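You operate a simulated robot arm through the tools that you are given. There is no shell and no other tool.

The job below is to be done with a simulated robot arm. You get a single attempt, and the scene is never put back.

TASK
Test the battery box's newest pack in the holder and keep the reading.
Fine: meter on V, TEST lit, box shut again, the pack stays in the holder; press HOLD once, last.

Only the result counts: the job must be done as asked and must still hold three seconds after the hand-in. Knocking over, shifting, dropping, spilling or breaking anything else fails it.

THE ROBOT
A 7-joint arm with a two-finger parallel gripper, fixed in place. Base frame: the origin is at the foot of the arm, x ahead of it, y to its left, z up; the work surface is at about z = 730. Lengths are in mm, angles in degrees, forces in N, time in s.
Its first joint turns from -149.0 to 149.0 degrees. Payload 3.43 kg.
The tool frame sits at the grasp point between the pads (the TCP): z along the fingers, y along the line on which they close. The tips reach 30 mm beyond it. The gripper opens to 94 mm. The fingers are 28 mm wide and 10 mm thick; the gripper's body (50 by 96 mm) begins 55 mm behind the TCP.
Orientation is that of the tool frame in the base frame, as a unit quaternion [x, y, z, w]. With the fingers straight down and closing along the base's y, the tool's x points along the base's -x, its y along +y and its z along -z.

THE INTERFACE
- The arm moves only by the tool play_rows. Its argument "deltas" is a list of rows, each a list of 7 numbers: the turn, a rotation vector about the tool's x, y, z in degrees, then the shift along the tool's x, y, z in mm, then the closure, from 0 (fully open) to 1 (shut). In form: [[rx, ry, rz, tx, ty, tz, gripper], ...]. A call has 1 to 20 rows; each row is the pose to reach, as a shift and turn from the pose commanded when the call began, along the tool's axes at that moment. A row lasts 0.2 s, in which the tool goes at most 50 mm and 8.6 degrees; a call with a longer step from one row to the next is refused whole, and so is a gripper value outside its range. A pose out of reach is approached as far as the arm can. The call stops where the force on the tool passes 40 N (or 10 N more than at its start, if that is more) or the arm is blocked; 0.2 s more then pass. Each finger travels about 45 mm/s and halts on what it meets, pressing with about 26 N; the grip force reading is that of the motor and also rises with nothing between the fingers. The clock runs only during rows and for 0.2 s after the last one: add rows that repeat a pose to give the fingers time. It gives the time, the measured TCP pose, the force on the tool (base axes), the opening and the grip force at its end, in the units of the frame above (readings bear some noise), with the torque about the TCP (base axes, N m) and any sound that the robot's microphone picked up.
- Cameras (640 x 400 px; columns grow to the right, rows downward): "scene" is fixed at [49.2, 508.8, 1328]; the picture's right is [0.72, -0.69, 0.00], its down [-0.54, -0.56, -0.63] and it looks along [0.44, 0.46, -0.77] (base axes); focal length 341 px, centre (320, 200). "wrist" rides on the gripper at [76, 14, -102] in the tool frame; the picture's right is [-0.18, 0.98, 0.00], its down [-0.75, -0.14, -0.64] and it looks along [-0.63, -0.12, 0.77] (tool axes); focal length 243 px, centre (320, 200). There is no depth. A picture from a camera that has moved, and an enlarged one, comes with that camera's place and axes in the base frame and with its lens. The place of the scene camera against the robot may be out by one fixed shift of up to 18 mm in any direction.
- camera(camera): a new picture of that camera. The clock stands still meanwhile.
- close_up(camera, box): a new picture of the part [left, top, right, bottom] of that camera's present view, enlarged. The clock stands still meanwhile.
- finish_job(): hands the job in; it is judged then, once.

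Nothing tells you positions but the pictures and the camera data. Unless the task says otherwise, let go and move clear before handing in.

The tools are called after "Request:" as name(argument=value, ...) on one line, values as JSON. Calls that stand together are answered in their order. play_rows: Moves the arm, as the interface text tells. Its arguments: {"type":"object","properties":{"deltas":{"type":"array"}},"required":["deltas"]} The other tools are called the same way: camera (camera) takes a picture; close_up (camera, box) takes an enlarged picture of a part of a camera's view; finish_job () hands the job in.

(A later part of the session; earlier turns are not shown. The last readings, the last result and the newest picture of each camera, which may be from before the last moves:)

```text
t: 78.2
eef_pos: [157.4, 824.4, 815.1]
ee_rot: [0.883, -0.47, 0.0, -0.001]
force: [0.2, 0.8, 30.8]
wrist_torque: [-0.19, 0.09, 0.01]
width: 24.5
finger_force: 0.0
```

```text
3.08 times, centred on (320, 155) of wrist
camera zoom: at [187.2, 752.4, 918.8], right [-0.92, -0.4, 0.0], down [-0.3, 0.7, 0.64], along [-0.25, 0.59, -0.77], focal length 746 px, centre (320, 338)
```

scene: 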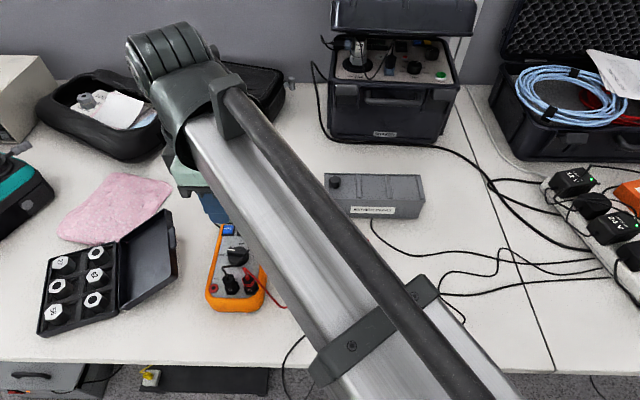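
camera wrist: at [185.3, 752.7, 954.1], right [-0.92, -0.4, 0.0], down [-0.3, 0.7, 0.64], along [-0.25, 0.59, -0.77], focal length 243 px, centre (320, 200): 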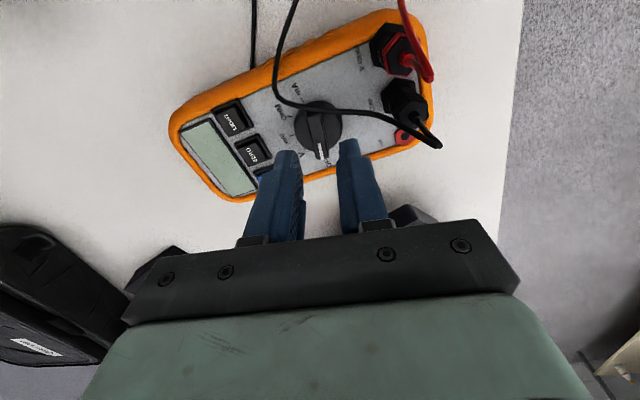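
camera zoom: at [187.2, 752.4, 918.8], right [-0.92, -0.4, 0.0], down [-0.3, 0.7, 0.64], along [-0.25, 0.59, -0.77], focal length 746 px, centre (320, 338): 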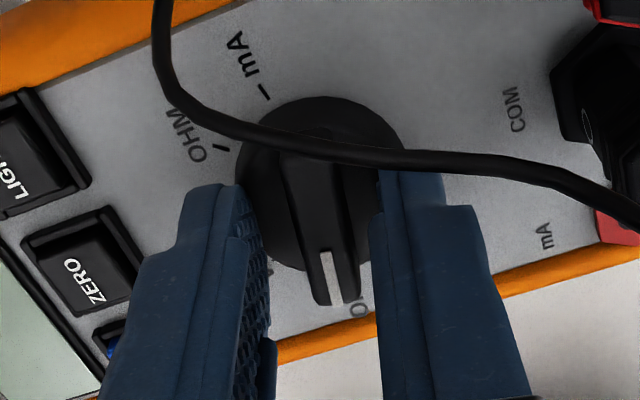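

The tips touched the dial disc at about 31 N, so the disc is a bit higher than estimated. I'll back up 3 mm to relieve the force.

Request:
play_rows(deltas=[[0, 0, 0, 0, 0, -2, 0.74], [0, 0, 0, 0, 0, -3.5, 0.74], [0, 0, 0, 0, 0, -3.5, 0.74]])

Request:
close_up(camera="wrist", box=[250, 70, 390, 220])

Request:
close_up(camera="scene", box=[190, 170, 290, 320])

```text
t: 79.0
eef_pos: [157.0, 823.6, 816.7]
ee_rot: [0.883, -0.469, 0.0, 0.0]
force: [0.6, 0.3, -0.2]
wrist_torque: [-0.02, -0.01, -0.01]
width: 24.3
finger_force: 0.0
```

```text
2.67 times, centred on (320, 145) of wrist
camera zoom: at [186.6, 753.4, 919.5], right [-0.92, -0.4, 0.0], down [-0.3, 0.7, 0.64], along [-0.26, 0.59, -0.77], focal length 647 px, centre (320, 347)
```

zoom: 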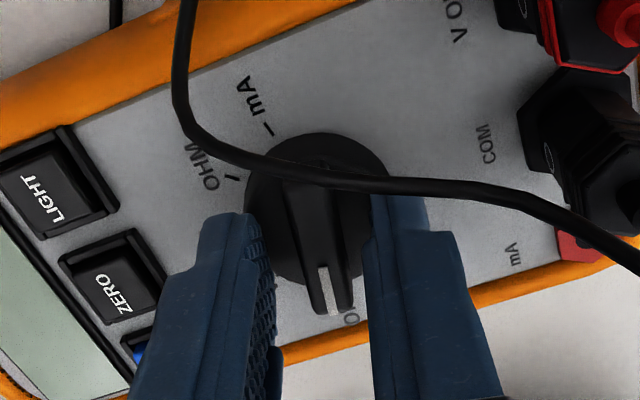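

```text
2.67 times, centred on (240, 245) of scene
camera zoom: at [49.2, 508.8, 1328.0], right [0.72, -0.69, 0.0], down [-0.54, -0.56, -0.63], along [0.44, 0.46, -0.77], focal length 910 px, centre (533, 80)
```

zoom: 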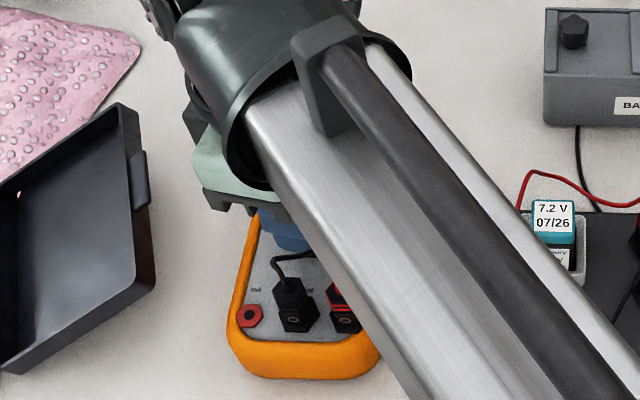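

Force is zero now and the bar is centred between the fingers. I'll close on the bar.

Request:
play_rows(deltas=[[0, 0, 0, 0, 0, 0.5, 0.8], [0, 0, 0, 0, 0, 0.5, 0.85], [0, 0, 0, 0, 0, 0.5, 0.9], [0, 0, 0, 0, 0, 0.5, 1], [0, 0, 0, 0, 0, 0.5, 1]])

Request:
close_up(camera="wrist", box=[250, 70, 390, 220])

Request:
close_up(camera="scene", box=[190, 170, 290, 320])

```text
t: 80.2
eef_pos: [157.5, 823.3, 816.1]
ee_rot: [0.883, -0.47, 0.001, 0.0]
force: [-1.5, -2.5, 0.6]
wrist_torque: [0.06, 0.13, -0.01]
width: 9.8
finger_force: 25.9
```

```text
2.67 times, centred on (320, 145) of wrist
camera zoom: at [186.7, 753.5, 919.6], right [-0.92, -0.4, 0.0], down [-0.3, 0.7, 0.64], along [-0.25, 0.59, -0.77], focal length 647 px, centre (320, 347)
```

zoom: 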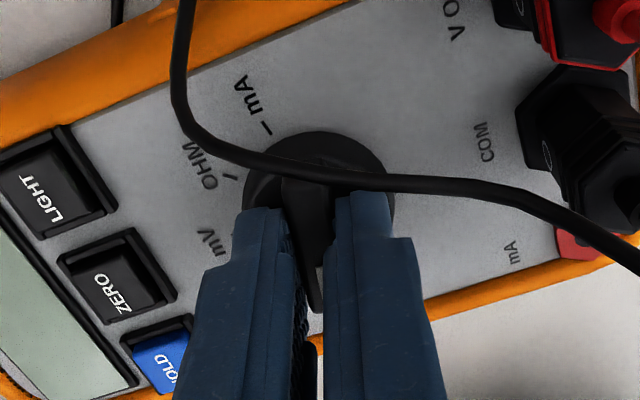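

```text
2.67 times, centred on (240, 245) of scene
camera zoom: at [49.2, 508.8, 1328.0], right [0.72, -0.69, 0.0], down [-0.54, -0.56, -0.63], along [0.44, 0.46, -0.77], focal length 910 px, centre (533, 80)
```

zoom: 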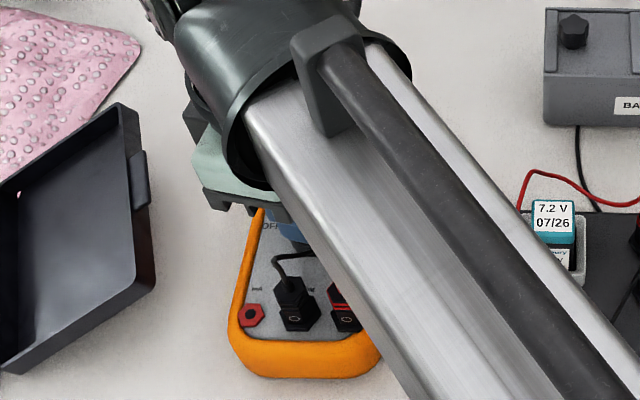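

The bar is gripped at 9.8 mm with little side force. I'll rotate clockwise (about +tool z) in steps: 20° first, checking that the meter stays put.

Request:
play_rows(deltas=[[0, 0, 5, 0, 0, 0, 1], [0, 0, 10, 0, 0, 0, 1], [0, 0, 15, 0, 0, 0, 1], [0, 0, 20, 0, 0, 0, 1], [0, 0, 20, 0, 0, 0, 1]])

Request:
close_up(camera="wrist", box=[220, 50, 420, 220])

Request:
close_up(camera="scene", box=[190, 170, 290, 320])

```text
t: 81.4
eef_pos: [156.2, 823.3, 816.5]
ee_rot: [0.787, -0.617, 0.0, 0.0]
force: [-0.2, -0.7, 0.3]
wrist_torque: [-0.01, 0.03, 0.0]
width: 9.8
finger_force: 25.8
```

```text
2.35 times, centred on (320, 135) of wrist
camera zoom: at [160.1, 747.2, 919.9], right [-1.0, -0.06, 0.0], down [-0.04, 0.77, 0.64], along [-0.04, 0.64, -0.77], focal length 571 px, centre (320, 353)
```

zoom: 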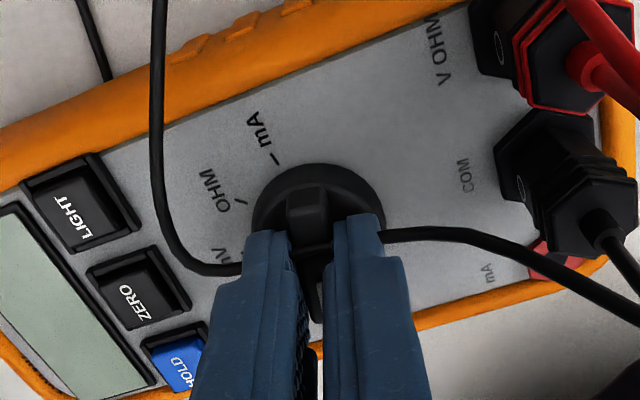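

```text
2.67 times, centred on (240, 245) of scene
camera zoom: at [49.2, 508.8, 1328.0], right [0.72, -0.69, 0.0], down [-0.54, -0.56, -0.63], along [0.44, 0.46, -0.77], focal length 910 px, centre (533, 80)
```

zoom: 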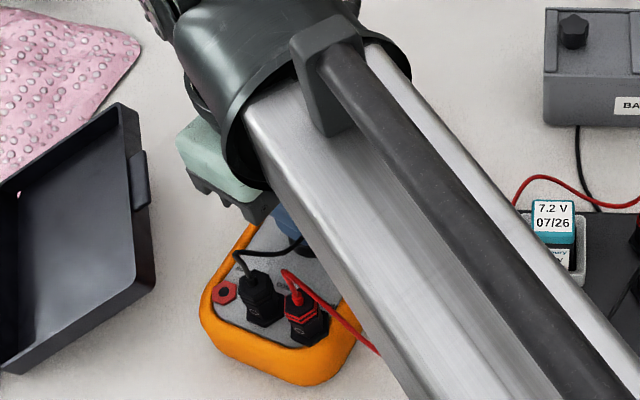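

The whole meter turned with the dial, because the dial is stiffer than the meter's grip on the table. I'll rotate back by the same amount to restore it first.

Request:
play_rows(deltas=[[0, 0, -5, 0, 0, 0, 1], [0, 0, -10, 0, 0, 0, 1], [0, 0, -15, 0, 0, 0, 1], [0, 0, -20, 0, 0, 0, 1], [0, 0, -20, 0, 0, 0, 1]])

Request:
close_up(camera="scene", box=[190, 170, 290, 320])

Request:
close_up(camera="wrist", box=[250, 70, 390, 220])

```text
t: 82.6
eef_pos: [157.8, 824.2, 815.8]
ee_rot: [0.883, -0.469, 0.0, 0.0]
force: [-0.1, -0.6, -0.4]
wrist_torque: [-0.04, 0.01, -0.08]
width: 9.6
finger_force: 25.7
```

```text
2.67 times, centred on (240, 245) of scene
camera zoom: at [49.2, 508.8, 1328.0], right [0.72, -0.69, 0.0], down [-0.54, -0.56, -0.63], along [0.44, 0.46, -0.77], focal length 910 px, centre (533, 80)
```

zoom: 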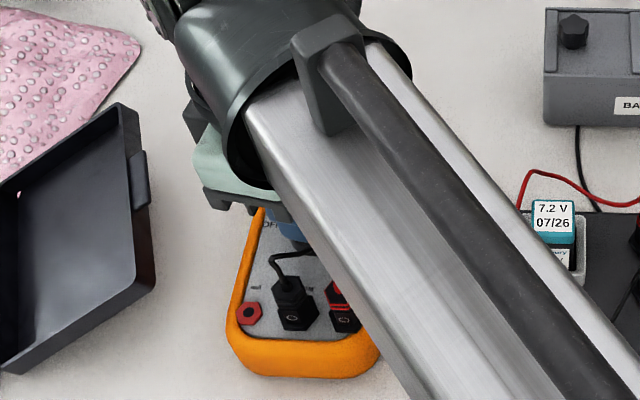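

```text
2.67 times, centred on (320, 145) of wrist
camera zoom: at [187.1, 753.7, 919.7], right [-0.92, -0.4, 0.0], down [-0.31, 0.7, 0.64], along [-0.26, 0.59, -0.77], focal length 647 px, centre (320, 347)
```

zoom: 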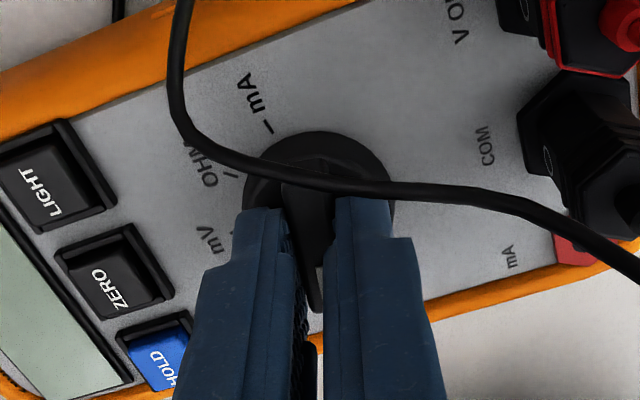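

The meter is back in place. This time I'll press the fingertips down on the dial disc, about 25 N, to pin the meter to the table. Then I'll try a small rotation.

Request:
play_rows(deltas=[[0, 0, 0, 0, 0, 1.5, 1], [0, 0, 0, 0, 0, 2.5, 1], [0, 0, 0, 0, 0, 2.5, 1]])

```text
t: 83.4
eef_pos: [158.4, 824.1, 815.1]
ee_rot: [0.883, -0.469, -0.001, -0.001]
force: [2.6, 4.2, 29.9]
wrist_torque: [-0.06, -0.03, -0.07]
width: 9.8
finger_force: 26.0
```

Request:
play_rows(deltas=[[0, 0, 3, 0, 0, 0, 1], [0, 0, 6, 0, 0, 0, 1], [0, 0, 9, 0, 0, 0, 1], [0, 0, 9, 0, 0, 0, 1]])

Request:
close_up(camera="scene", box=[190, 170, 290, 320])

Request:
close_up(camera="wrist", box=[220, 50, 420, 220])

```text
t: 84.5
eef_pos: [156.8, 824.5, 815.6]
ee_rot: [0.843, -0.538, 0.0, -0.001]
force: [-0.7, -3.5, 8.3]
wrist_torque: [0.22, 0.3, 0.02]
width: 9.8
finger_force: 25.6
stopped in row 4: the force on the tool passed its limit at 41 N (the readings are from after the stop); the commanded pose is now the measured one
```

```text
2.67 times, centred on (240, 245) of scene
camera zoom: at [49.2, 508.8, 1328.0], right [0.72, -0.69, 0.0], down [-0.54, -0.56, -0.63], along [0.44, 0.46, -0.77], focal length 910 px, centre (533, 80)
```

zoom: 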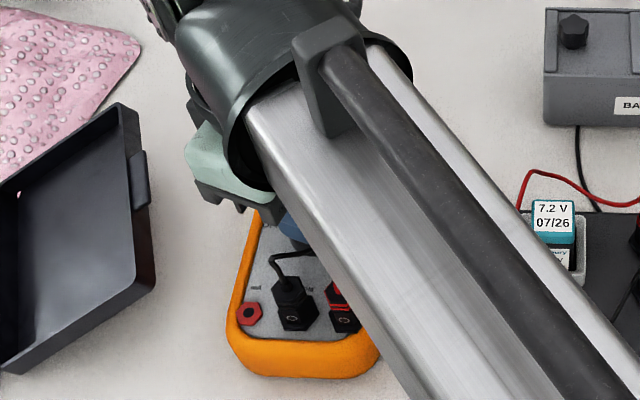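

```text
2.35 times, centred on (320, 135) of wrist
camera zoom: at [175.3, 749.5, 918.8], right [-0.97, -0.25, 0.0], down [-0.19, 0.74, 0.64], along [-0.16, 0.62, -0.77], focal length 571 px, centre (320, 353)
```

zoom: 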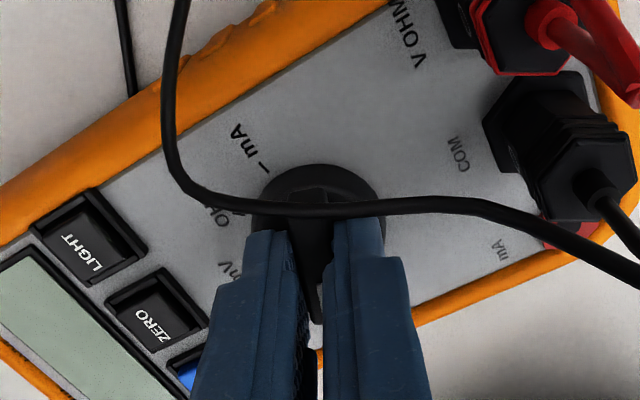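

Pressing works: the meter stayed still and the dial turned about 9°. I'll restore a moderate press and continue.

Request:
play_rows(deltas=[[0, 0, 0, 0, 0, 0.7, 1], [0, 0, 0, 0, 0, 1.2, 1]])

```text
t: 85.1
eef_pos: [157.6, 825.0, 816.3]
ee_rot: [0.843, -0.538, 0.0, -0.002]
force: [0.4, -0.7, 32.0]
wrist_torque: [-0.94, -0.19, 0.04]
width: 9.8
finger_force: 25.7
```

Request:
play_rows(deltas=[[0, 0, 0, 0, 0, -0.5, 1], [0, 0, 3, 0, 0, -0.5, 1], [0, 0, 6, 0, 0, -0.5, 1], [0, 0, 9, 0, 0, -0.5, 1], [0, 0, 12, 0, 0, -0.5, 1], [0, 0, 12, 0, 0, -0.5, 1]])

Request:
close_up(camera="scene", box=[190, 170, 290, 320])

Request:
close_up(camera="wrist", box=[220, 50, 420, 220])

```text
t: 86.2
eef_pos: [157.5, 824.0, 815.1]
ee_rot: [0.791, -0.611, 0.0, -0.002]
force: [-2.4, -2.3, 12.0]
wrist_torque: [-0.16, 0.13, -0.03]
width: 10.0
finger_force: 26.3
stopped in row 5: the force on the tool passed its limit at 42 N (the readings are from after the stop); the commanded pose is now the measured one
```

```text
2.67 times, centred on (240, 245) of scene
camera zoom: at [49.2, 508.8, 1328.0], right [0.72, -0.69, 0.0], down [-0.54, -0.56, -0.63], along [0.44, 0.46, -0.77], focal length 910 px, centre (533, 80)
```

zoom: 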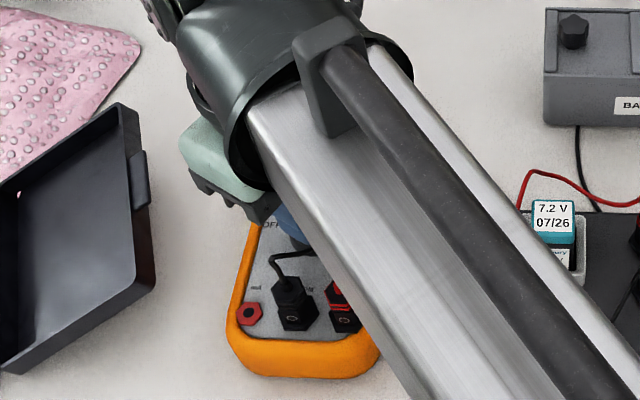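

```text
2.35 times, centred on (320, 135) of wrist
camera zoom: at [162.1, 747.2, 918.7], right [-1.0, -0.07, 0.0], down [-0.06, 0.76, 0.65], along [-0.04, 0.64, -0.76], focal length 571 px, centre (320, 353)
```

zoom: 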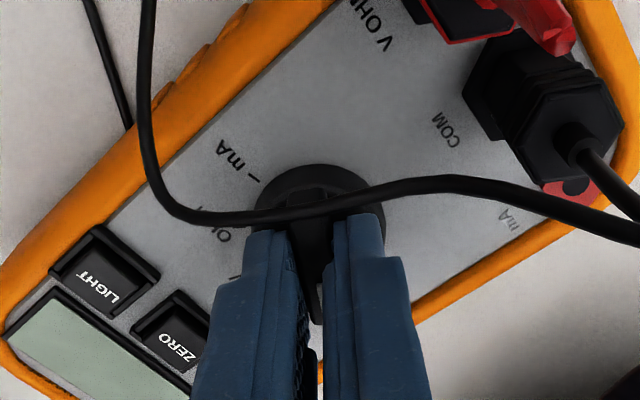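

About 19° done with the meter steady. Continuing from the present lighter press.

Request:
play_rows(deltas=[[0, 0, 3, 0, 0, 0.3, 1], [0, 0, 6, 0, 0, 0.3, 1], [0, 0, 9, 0, 0, 0.3, 1], [0, 0, 9, 0, 0, 0.3, 1]])

Request:
close_up(camera="scene", box=[190, 170, 290, 320])

Request:
close_up(camera="wrist", box=[220, 50, 420, 220])

```text
t: 87.2
eef_pos: [157.9, 825.2, 815.7]
ee_rot: [0.741, -0.672, 0.0, -0.003]
force: [-1.0, -3.7, 22.4]
wrist_torque: [-1.16, 0.01, -0.03]
width: 9.9
finger_force: 25.8
```

```text
2.67 times, centred on (240, 245) of scene
camera zoom: at [49.2, 508.8, 1328.0], right [0.72, -0.69, 0.0], down [-0.54, -0.56, -0.63], along [0.44, 0.46, -0.77], focal length 910 px, centre (533, 80)
```

zoom: 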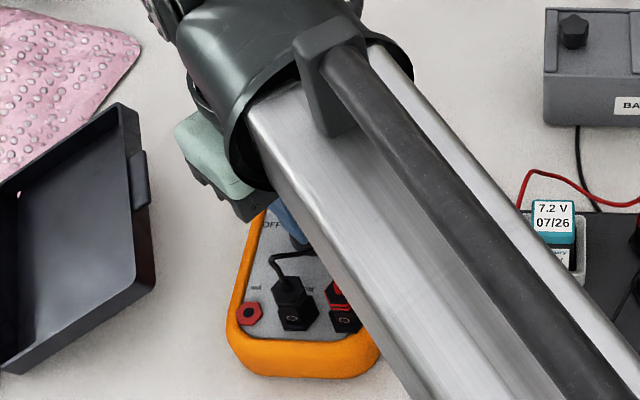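

```text
2.35 times, centred on (320, 135) of wrist
camera zoom: at [150.1, 747.3, 918.6], right [-1.0, 0.09, 0.0], down [0.06, 0.76, 0.65], along [0.06, 0.64, -0.76], focal length 571 px, centre (320, 353)
```

zoom: 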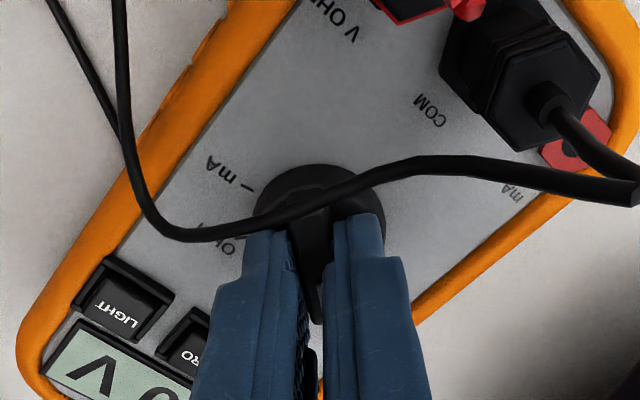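

The display has come on and shows volts. I'll complete the remaining rotation to 40° so the pointer sits squarely on V.

Request:
play_rows(deltas=[[0, 0, 3, 0, 0, 0, 1], [0, 0, 6, 0, 0, -0.2, 1], [0, 0, 9, 0, 0, -0.4, 1], [0, 0, 11.5, 0, 0, -0.4, 1], [0, 0, 11.5, 0, 0, -0.4, 1]])

Request:
close_up(camera="scene", box=[190, 170, 290, 320])

Request:
close_up(camera="wrist", box=[200, 50, 420, 240])

```text
t: 88.4
eef_pos: [159.3, 824.5, 815.8]
ee_rot: [-0.67, 0.742, 0.001, 0.003]
force: [1.3, -3.3, 25.0]
wrist_torque: [-0.41, -0.02, 0.03]
width: 9.7
finger_force: 26.1
```

```text
2.67 times, centred on (240, 245) of scene
camera zoom: at [49.2, 508.8, 1328.0], right [0.72, -0.69, 0.0], down [-0.54, -0.56, -0.63], along [0.44, 0.46, -0.77], focal length 910 px, centre (533, 80)
```

zoom: 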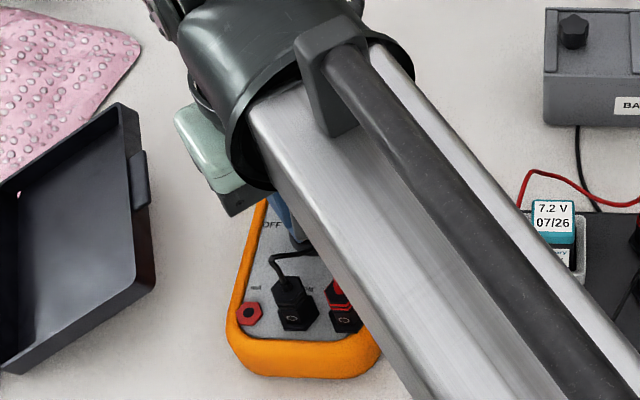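

```text
2.11 times, centred on (310, 145) of wrist
camera zoom: at [135.4, 750.1, 918.5], right [-0.96, 0.28, 0.0], down [0.22, 0.73, 0.65], along [0.18, 0.62, -0.76], focal length 511 px, centre (341, 316)
```

zoom: 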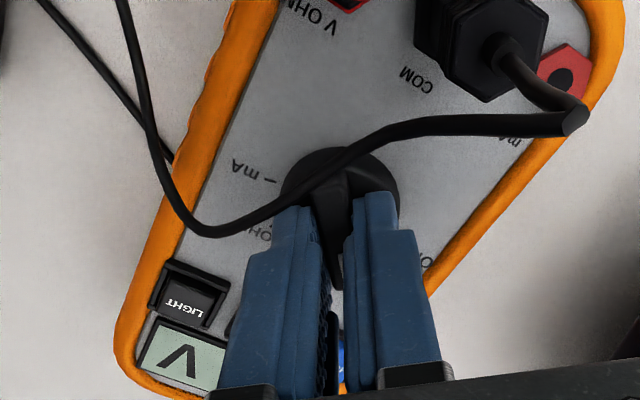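

The dial is turned 40° and the display shows V, with the meter unmoved. I'll ease the press, open slightly and rise.

Request:
play_rows(deltas=[[0, 0, 0, 0, 0, -1, 1], [0, 0, 0, 0, 0, -1.8, 0.9], [0, 0, 0, 0, 0, -1.8, 0.8], [0, 0, 0, 0, 0, -1.8, 0.75], [0, 0, 0, 0, 0, -1.8, 0.75], [0, 0, 0, 0, 0, -15, 0.75], [0, 0, 0, 0, 0, -40, 0.75], [0, 0, 0, 0, 0, -80, 0.75], [0, 0, 0, 0, 0, -125, 0.75], [0, 0, 0, 0, 0, -125, 0.75]])

Request:
camera(camera="wrist")

Request:
close_up(camera="wrist", box=[210, 20, 430, 200])

Request:
camera(camera="scene")

```text
t: 90.6
eef_pos: [158.6, 823.2, 939.8]
ee_rot: [-0.67, 0.742, 0.0, 0.002]
force: [-0.6, -0.5, -0.4]
wrist_torque: [0.02, -0.05, 0.0]
width: 23.5
finger_force: 0.1
```

```text
taken
camera wrist: at [134.6, 748.7, 1044.0], right [-0.96, 0.28, 0.0], down [0.22, 0.73, 0.65], along [0.18, 0.62, -0.76], focal length 243 px, centre (320, 200)
```

wrist: 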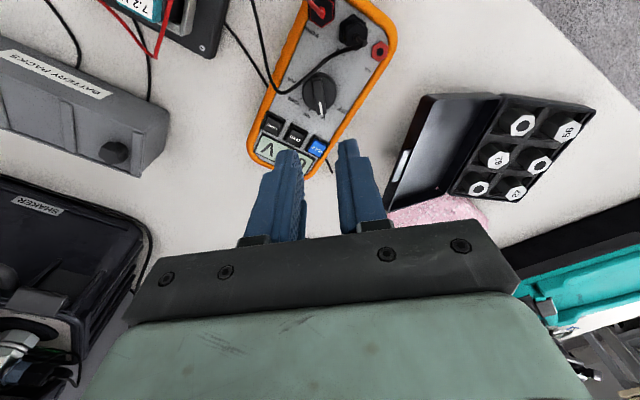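

```text
2.22 times, centred on (320, 110) of wrist
camera zoom: at [134.6, 748.7, 1044.0], right [-0.96, 0.28, 0.0], down [0.22, 0.73, 0.65], along [0.18, 0.62, -0.76], focal length 539 px, centre (320, 400)
```

zoom: 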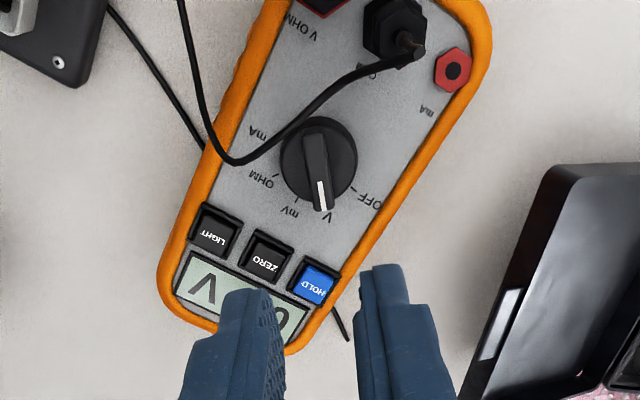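

```text
taken
```

scene: 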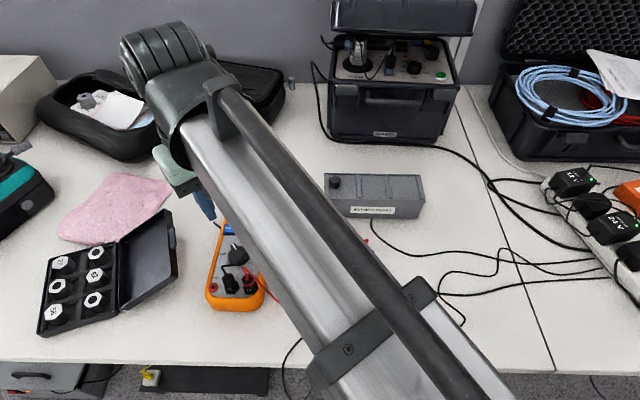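

The pointer is squarely on V and the meter reads on. Next I move over the TEST button, turning the wrist back to the holder's alignment for a fresh look.

Request:
play_rows(deltas=[[0, 0, 6.5, 18, -23, -2, 0.75], [0, 0, 13, 36, -46, -4, 0.8], [0, 0, 19.5, 55, -69, -6, 0.9], [0, 0, 26, 73, -92, -8, 1], [0, 0, 32.5, 91, -115, -10, 1], [0, 0, 39, 109.6, -138, -10, 1], [0, 0, 39, 109.6, -138, -10, 1]])

Request:
camera(camera="wrist")

Request:
close_up(camera="wrist", box=[240, 0, 400, 130])

Request:
close_up(camera="scene", box=[190, 190, 390, 340])

```text
t: 92.2
eef_pos: [283.7, 701.3, 951.5]
ee_rot: [-0.384, 0.924, 0.002, 0.003]
force: [0.4, -0.7, -0.5]
wrist_torque: [-0.03, 0.01, 0.01]
width: 0.2
finger_force: 26.0
```

```text
taken
camera wrist: at [218.3, 656.5, 1052.8], right [-0.57, 0.82, 0.0], down [0.63, 0.43, 0.65], along [0.53, 0.37, -0.76], focal length 243 px, centre (320, 200)
```

wrist: 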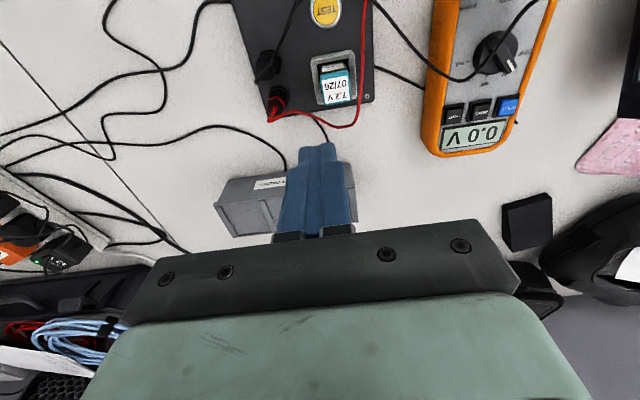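

```text
3.08 times, centred on (320, 65) of wrist
camera zoom: at [218.3, 656.5, 1052.8], right [-0.57, 0.82, 0.0], down [0.63, 0.43, 0.65], along [0.53, 0.37, -0.76], focal length 746 px, centre (320, 615)
```

zoom: 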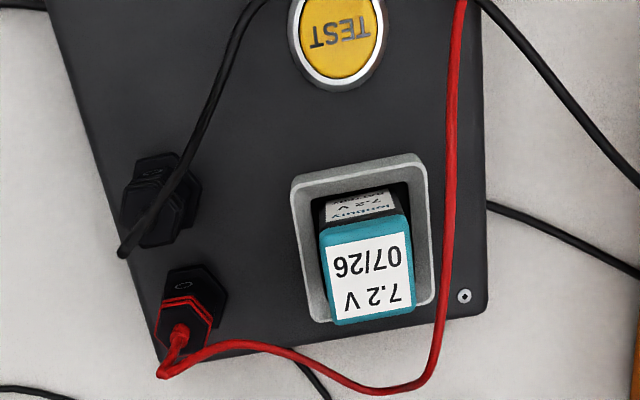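

```text
2.67 times, centred on (290, 265) of scene
camera zoom: at [49.2, 508.8, 1328.0], right [0.72, -0.69, 0.0], down [-0.54, -0.56, -0.63], along [0.44, 0.46, -0.77], focal length 910 px, centre (400, 27)
```

zoom: 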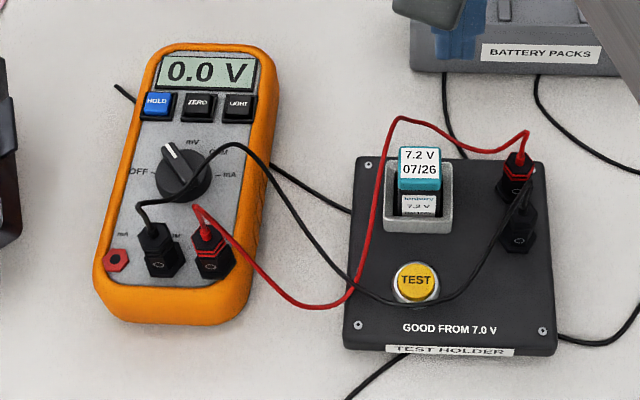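

The meter reads 0.0 V with the pack waiting for TEST. I'll shift so the TEST button is fully in view for a precise fix.

Request:
play_rows(deltas=[[0, 0, 0, 25, 0, 20, 1], [0, 0, 0, 50, 0, 45, 1], [0, 0, 0, 50, 0, 45, 1]])

Request:
close_up(camera="wrist", box=[240, 20, 400, 150])

Request:
camera(camera="wrist")

```text
t: 93.0
eef_pos: [249.7, 666.7, 903.5]
ee_rot: [-0.385, 0.923, 0.002, 0.002]
force: [0.4, 0.8, -0.5]
wrist_torque: [0.0, 0.01, 0.0]
width: 0.0
finger_force: 26.1
```

```text
3.08 times, centred on (320, 85) of wrist
camera zoom: at [183.2, 621.6, 1007.3], right [-0.57, 0.82, 0.0], down [0.63, 0.43, 0.65], along [0.53, 0.37, -0.76], focal length 746 px, centre (320, 554)
```

zoom: 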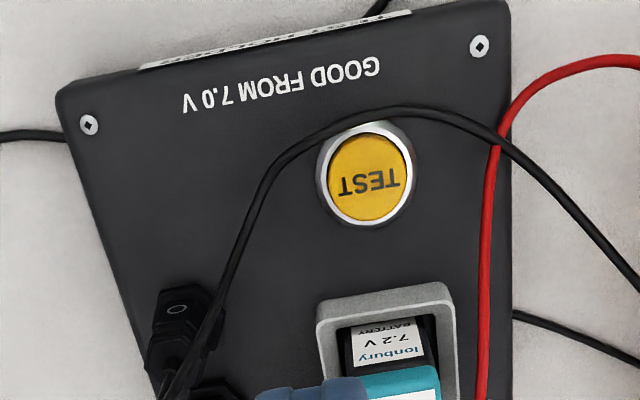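

```text
taken
camera wrist: at [183.2, 621.6, 1007.3], right [-0.57, 0.82, 0.0], down [0.63, 0.43, 0.65], along [0.53, 0.37, -0.76], focal length 243 px, centre (320, 200)
```

wrist: 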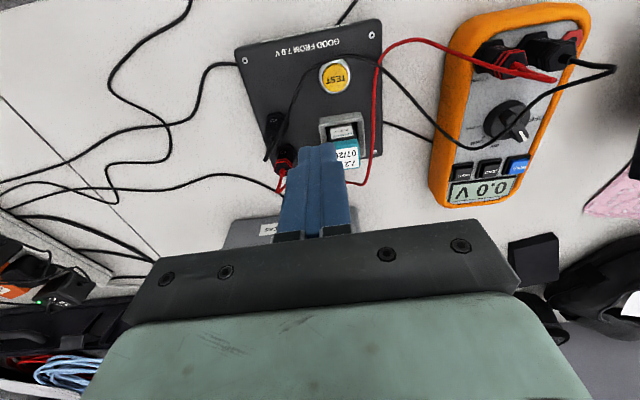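

TEST is centred near (224.3, 668.2). I'll move above it with the fingers closed, and descend to about 12 mm above the button.

Request:
play_rows(deltas=[[0, 0, 0, 7, 9, 0, 1], [0, 0, 0, 14.5, 17.4, 15, 1], [0, 0, 0, 14.5, 17.4, 45, 1], [0, 0, 0, 14.5, 17.4, 75, 1], [0, 0, 0, 14.5, 17.4, 95, 1], [0, 0, 0, 14.5, 17.4, 105, 1], [0, 0, 0, 14.5, 17.4, 105, 1]])

Request:
camera(camera="wrist")

Request:
close_up(camera="wrist", box=[250, 80, 390, 200])

Request:
close_up(camera="scene", box=[280, 220, 400, 340])

```text
t: 94.6
eef_pos: [225.3, 669.3, 799.1]
ee_rot: [-0.385, 0.923, 0.002, 0.002]
force: [1.0, -0.3, 1.1]
wrist_torque: [0.04, 0.03, 0.0]
width: 0.0
finger_force: 25.8
```

```text
taken
camera wrist: at [160.8, 624.8, 902.2], right [-0.57, 0.82, 0.0], down [0.63, 0.43, 0.65], along [0.53, 0.37, -0.76], focal length 243 px, centre (320, 200)
```

wrist: 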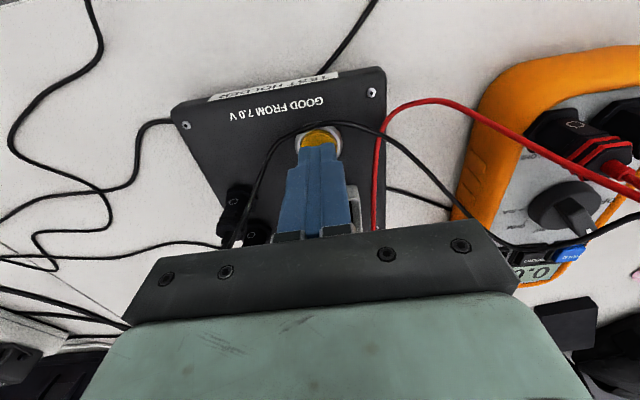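

```text
3.33 times, centred on (320, 140) of wrist
camera zoom: at [160.8, 624.8, 902.2], right [-0.57, 0.82, 0.0], down [0.63, 0.43, 0.65], along [0.53, 0.37, -0.76], focal length 809 px, centre (320, 400)
```

zoom: 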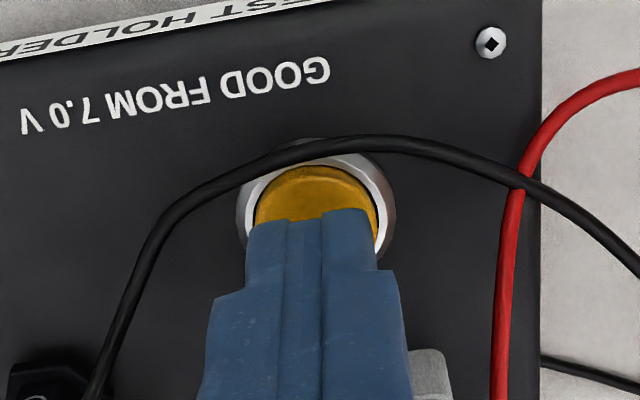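

```text
3.33 times, centred on (340, 280) of scene
camera zoom: at [49.2, 508.8, 1328.0], right [0.72, -0.69, 0.0], down [-0.54, -0.56, -0.63], along [0.44, 0.46, -0.77], focal length 1137 px, centre (253, -67)
```

zoom: 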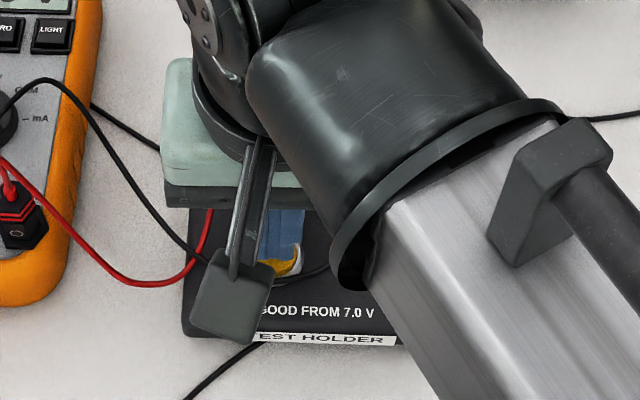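

The tips are centred over the button, whose top I now place at z≈750. I'll go down 16 mm and then feel for contact.

Request:
play_rows(deltas=[[0, 0, 0, 0, 0, 4, 1], [0, 0, 0, 0, 0, 8, 1], [0, 0, 0, 0, 0, 11, 1], [0, 0, 0, 0, 0, 14, 1], [0, 0, 0, 0, 0, 14, 1]])

Request:
close_up(camera="wrist", box=[250, 80, 390, 200])

```text
t: 95.8
eef_pos: [225.6, 669.7, 786.2]
ee_rot: [-0.384, 0.923, 0.002, 0.001]
force: [-5.2, 1.1, 13.3]
wrist_torque: [0.0, 0.18, -0.02]
width: 0.0
finger_force: 26.4
heard: click
```

```text
3.33 times, centred on (320, 140) of wrist
camera zoom: at [161.0, 624.4, 889.5], right [-0.57, 0.82, 0.0], down [0.63, 0.43, 0.65], along [0.53, 0.37, -0.76], focal length 809 px, centre (320, 400)
```

zoom: 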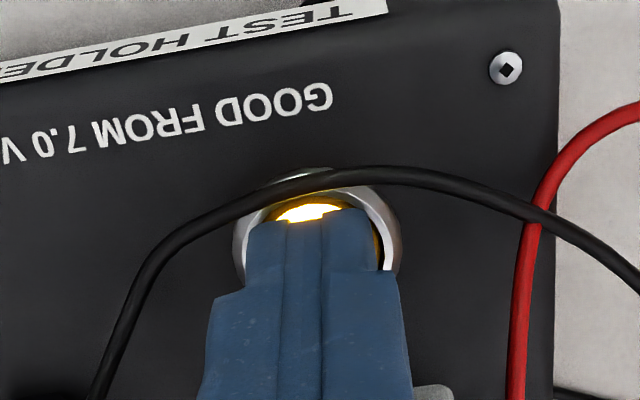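

I heard a click and the button glows. Rising straight up now to see whether it stays lit.

Request:
play_rows(deltas=[[0, 0, 0, 0, 0, -3, 1], [0, 0, 0, 0, 0, -10, 1], [0, 0, 0, 0, 0, -30, 1], [0, 0, 0, 0, 0, -65, 1], [0, 0, 0, 0, 0, -105, 1], [0, 0, 0, 0, 0, -145, 1], [0, 0, 0, 0, 0, -145, 1]])

Request:
camera(camera="wrist")

Request:
close_up(camera="scene", box=[190, 190, 390, 340])

```text
t: 97.4
eef_pos: [226.1, 668.1, 930.2]
ee_rot: [-0.384, 0.923, 0.002, 0.002]
force: [0.4, -0.7, 0.5]
wrist_torque: [0.0, 0.0, 0.03]
width: 0.2
finger_force: 26.2
heard: click
```

```text
taken
camera wrist: at [160.8, 624.9, 1033.3], right [-0.57, 0.82, 0.0], down [0.63, 0.43, 0.65], along [0.53, 0.37, -0.76], focal length 243 px, centre (320, 200)
```

wrist: 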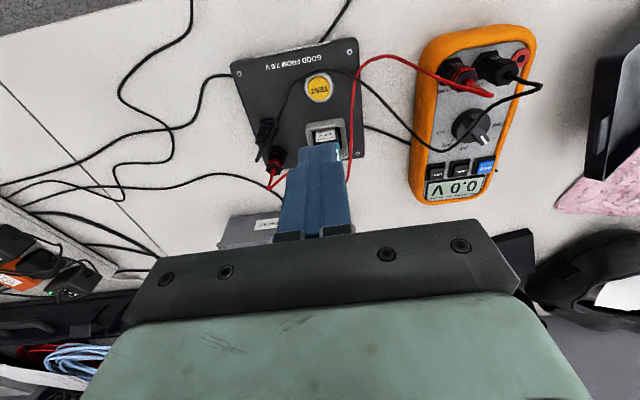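

```text
2.67 times, centred on (290, 265) of scene
camera zoom: at [49.2, 508.8, 1328.0], right [0.72, -0.69, 0.0], down [-0.54, -0.56, -0.63], along [0.44, 0.46, -0.77], focal length 910 px, centre (400, 27)
```

zoom: 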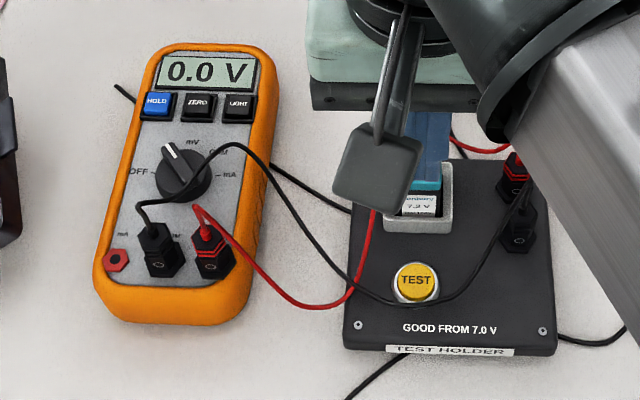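

The light went off on release with a second click, so that press was either too shallow to latch or the button is momentary. I'll press again, deeper this time, checking for a latch.

Request:
play_rows(deltas=[[0, 0, 0, 0, 0, 40, 1], [0, 0, 0, 0, 0, 80, 1], [0, 0, 0, 0, 0, 115, 1], [0, 0, 0, 0, 0, 132, 1], [0, 0, 0, 0, 0, 138, 1], [0, 0, 0, 0, 0, 142, 1], [0, 0, 0, 0, 0, 145, 1], [0, 0, 0, 0, 0, 145, 1]])

Request:
close_up(camera="scene", box=[190, 190, 390, 340])

Request:
close_up(camera="wrist", box=[250, 80, 390, 200])

```text
t: 99.2
eef_pos: [225.6, 669.2, 785.3]
ee_rot: [-0.384, 0.923, 0.003, 0.003]
force: [4.2, 3.9, 17.8]
wrist_torque: [0.05, -0.13, 0.01]
width: 0.1
finger_force: 25.7
heard: click
```

```text
2.67 times, centred on (290, 265) of scene
camera zoom: at [49.2, 508.8, 1328.0], right [0.72, -0.69, 0.0], down [-0.54, -0.56, -0.63], along [0.44, 0.46, -0.77], focal length 910 px, centre (400, 27)
```

zoom: 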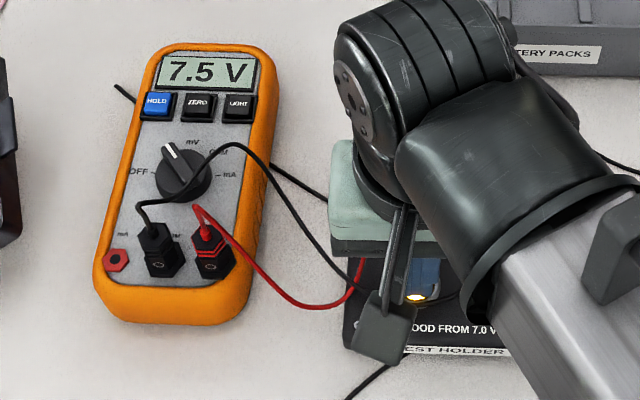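

```text
3.33 times, centred on (320, 140) of wrist
camera zoom: at [161.0, 624.9, 888.3], right [-0.57, 0.82, 0.0], down [0.63, 0.43, 0.65], along [0.53, 0.37, -0.76], focal length 809 px, centre (320, 400)
```

zoom: 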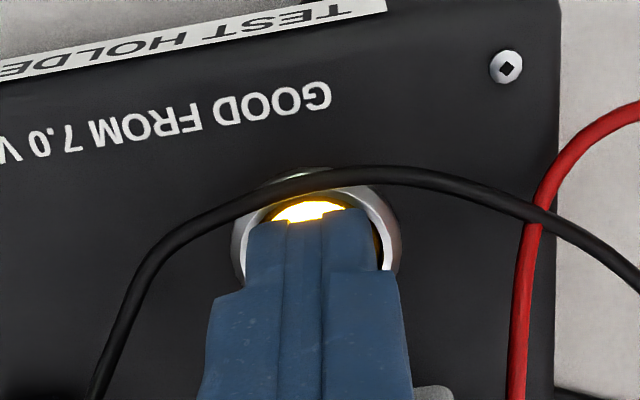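

Pressed: TEST is lit and the meter reads 7.5 V. I'll press a little deeper to find out whether it latches.

Request:
play_rows(deltas=[[0, 0, 0, 0, 0, 0.7, 1], [0, 0, 0, 0, 0, 1.5, 1], [0, 0, 0, 0, 0, 1.5, 1]])

Request:
close_up(camera="scene", box=[190, 190, 390, 340])

```text
t: 100.0
eef_pos: [226.6, 670.0, 784.9]
ee_rot: [-0.384, 0.923, 0.002, 0.003]
force: [5.1, 8.0, 22.5]
wrist_torque: [0.15, -0.1, 0.04]
width: 0.0
finger_force: 26.3
```

```text
2.67 times, centred on (290, 265) of scene
camera zoom: at [49.2, 508.8, 1328.0], right [0.72, -0.69, 0.0], down [-0.54, -0.56, -0.63], along [0.44, 0.46, -0.77], focal length 910 px, centre (400, 27)
```

zoom: 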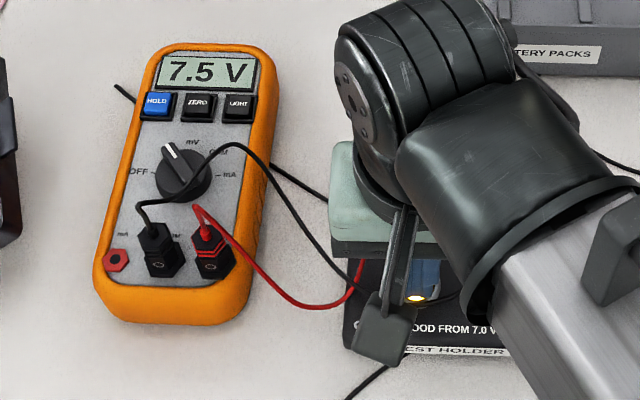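

Request:
play_rows(deltas=[[0, 0, 0, 0, 0, -1.5, 1], [0, 0, 0, 0, 0, -3, 1], [0, 0, 0, 0, 0, -3, 1]])

Request:
close_up(camera="scene", box=[190, 190, 390, 340])

```text
t: 100.8
eef_pos: [225.9, 667.9, 787.1]
ee_rot: [-0.384, 0.923, 0.001, 0.001]
force: [2.0, 3.8, 10.8]
wrist_torque: [0.08, 0.0, -0.03]
width: 0.1
finger_force: 26.1
```

```text
2.67 times, centred on (290, 265) of scene
camera zoom: at [49.2, 508.8, 1328.0], right [0.72, -0.69, 0.0], down [-0.54, -0.56, -0.63], along [0.44, 0.46, -0.77], focal length 910 px, centre (400, 27)
```

zoom: 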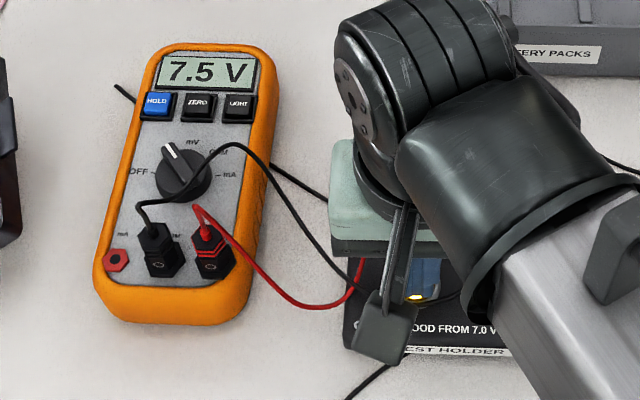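

Request:
play_rows(deltas=[[0, 0, 0, 0, 0, -1, 1], [0, 0, 0, 0, 0, -2, 1], [0, 0, 0, 0, 0, -2, 1]])

Request:
close_up(camera="scene", box=[190, 190, 390, 340])

```text
t: 101.6
eef_pos: [225.9, 669.7, 788.1]
ee_rot: [-0.384, 0.923, 0.001, 0.002]
force: [-0.9, -1.1, 4.7]
wrist_torque: [-0.12, 0.11, 0.02]
width: 0.1
finger_force: 26.4
```

```text
2.67 times, centred on (290, 265) of scene
camera zoom: at [49.2, 508.8, 1328.0], right [0.72, -0.69, 0.0], down [-0.54, -0.56, -0.63], along [0.44, 0.46, -0.77], focal length 910 px, centre (400, 27)
```

zoom: 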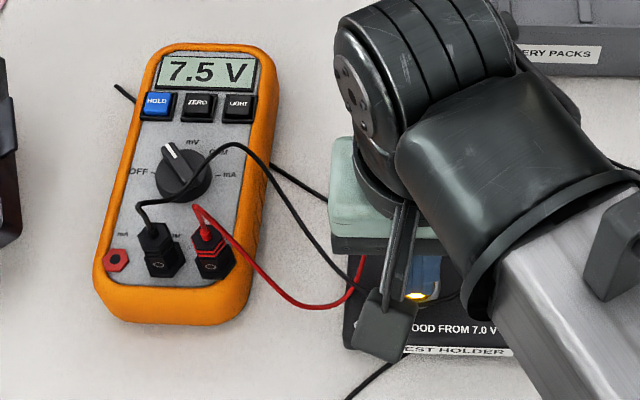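

Request:
play_rows(deltas=[[0, 0, 0, 0, 0, -1, 1], [0, 0, 0, 0, 0, -2, 1], [0, 0, 0, 0, 0, -2, 1]])

Request:
close_up(camera="scene", box=[190, 190, 390, 340])

```text
t: 102.4
eef_pos: [225.5, 668.7, 791.6]
ee_rot: [-0.385, 0.923, 0.002, 0.002]
force: [-0.3, 0.4, 1.9]
wrist_torque: [-0.05, 0.0, -0.03]
width: 0.0
finger_force: 26.2
```

```text
2.67 times, centred on (290, 265) of scene
camera zoom: at [49.2, 508.8, 1328.0], right [0.72, -0.69, 0.0], down [-0.54, -0.56, -0.63], along [0.44, 0.46, -0.77], focal length 910 px, centre (400, 27)
```

zoom: 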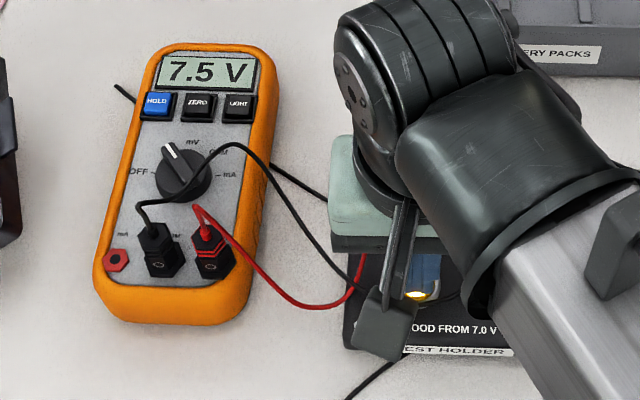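

Still lit with almost no force. I'll keep rising slowly.

Request:
play_rows(deltas=[[0, 0, 0, 0, 0, -1.5, 1], [0, 0, 0, 0, 0, -3, 1], [0, 0, 0, 0, 0, -3, 1]])

Request:
close_up(camera="scene", box=[190, 190, 390, 340])

Request:
close_up(camera="wrist", box=[250, 80, 390, 200])

```text
t: 103.2
eef_pos: [226.7, 668.6, 793.1]
ee_rot: [-0.385, 0.923, 0.002, 0.002]
force: [0.4, -0.2, 0.1]
wrist_torque: [-0.02, 0.0, 0.02]
width: 0.0
finger_force: 25.7
```

```text
2.67 times, centred on (290, 265) of scene
camera zoom: at [49.2, 508.8, 1328.0], right [0.72, -0.69, 0.0], down [-0.54, -0.56, -0.63], along [0.44, 0.46, -0.77], focal length 910 px, centre (400, 27)
```

zoom: 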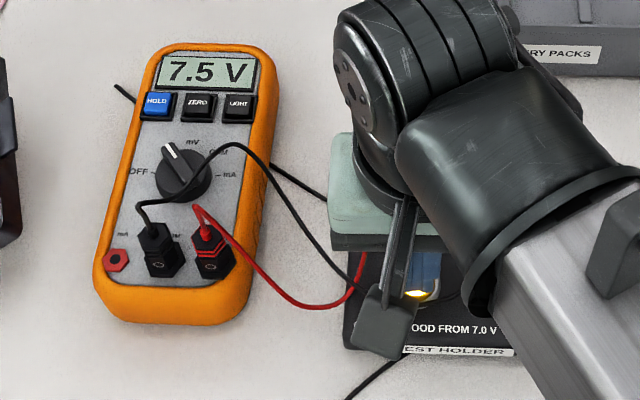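

```text
3.33 times, centred on (320, 140) of wrist
camera zoom: at [161.0, 624.4, 896.6], right [-0.57, 0.82, 0.0], down [0.63, 0.43, 0.65], along [0.53, 0.37, -0.76], focal length 809 px, centre (320, 400)
```

zoom: 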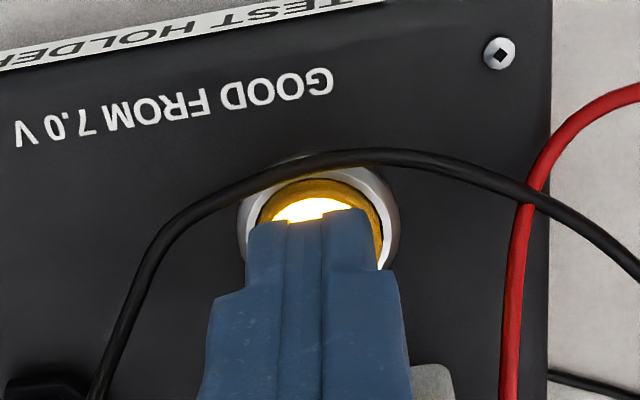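

The force is zero and TEST is still lit, so it has latched. I'll rise clear gently.

Request:
play_rows(deltas=[[0, 0, 0, 0, 0, -2, 1], [0, 0, 0, 0, 0, -5, 1], [0, 0, 0, 0, 0, -12, 1], [0, 0, 0, 0, 0, -30, 1], [0, 0, 0, 0, 0, -65, 1], [0, 0, 0, 0, 0, -105, 1], [0, 0, 0, 0, 0, -140, 1], [0, 0, 0, 0, 0, -140, 1]])

Request:
close_up(camera="scene", box=[190, 190, 390, 340])

Request:
camera(camera="wrist")

```text
t: 105.0
eef_pos: [225.0, 667.4, 934.8]
ee_rot: [-0.384, 0.923, 0.001, 0.001]
force: [1.0, 0.2, -0.2]
wrist_torque: [0.0, -0.01, 0.0]
width: 0.0
finger_force: 26.2
```

```text
2.67 times, centred on (290, 265) of scene
camera zoom: at [49.2, 508.8, 1328.0], right [0.72, -0.69, 0.0], down [-0.54, -0.56, -0.63], along [0.44, 0.46, -0.77], focal length 910 px, centre (400, 27)
```

zoom: 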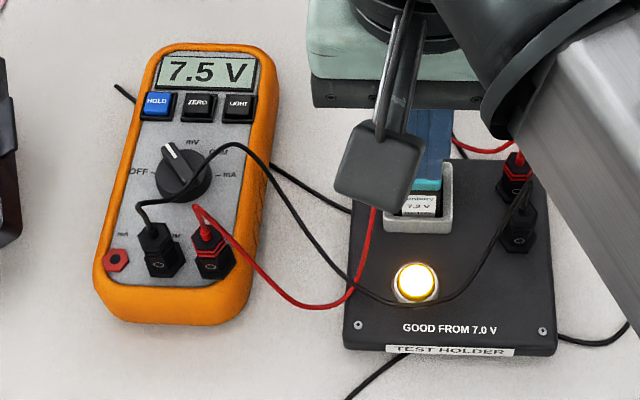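

```text
taken
camera wrist: at [160.4, 623.3, 1037.4], right [-0.57, 0.82, 0.0], down [0.63, 0.43, 0.65], along [0.53, 0.37, -0.76], focal length 243 px, centre (320, 200)
```

wrist: 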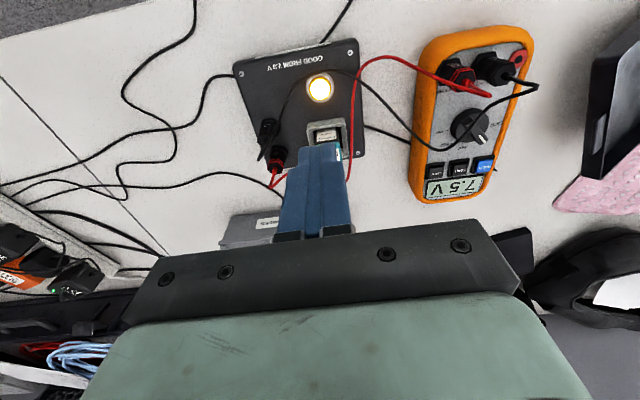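

TEST stays lit and the meter reads 7.5 V. Before pressing HOLD I'll check the meter, holder and box positions against the original crops.

Request:
close_up(camera="scene", box=[190, 190, 290, 320])

Request:
close_up(camera="scene", box=[280, 220, 400, 340])

Request:
camera(camera="scene")

```text
3.08 times, centred on (240, 255) of scene
camera zoom: at [49.2, 508.8, 1328.0], right [0.72, -0.69, 0.0], down [-0.54, -0.56, -0.63], along [0.44, 0.46, -0.77], focal length 1050 px, centre (566, 31)
```

zoom: 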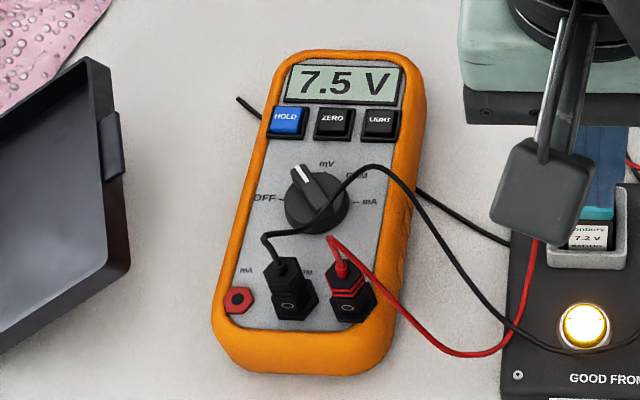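

```text
3.33 times, centred on (340, 280) of scene
camera zoom: at [49.2, 508.8, 1328.0], right [0.72, -0.69, 0.0], down [-0.54, -0.56, -0.63], along [0.44, 0.46, -0.77], focal length 1137 px, centre (253, -67)
```

zoom: 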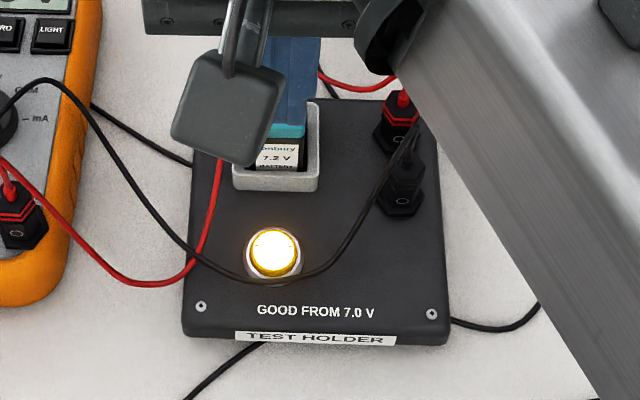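

```text
taken
```

scene: 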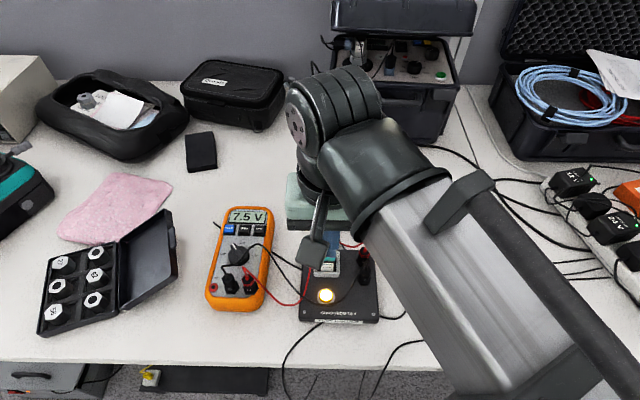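

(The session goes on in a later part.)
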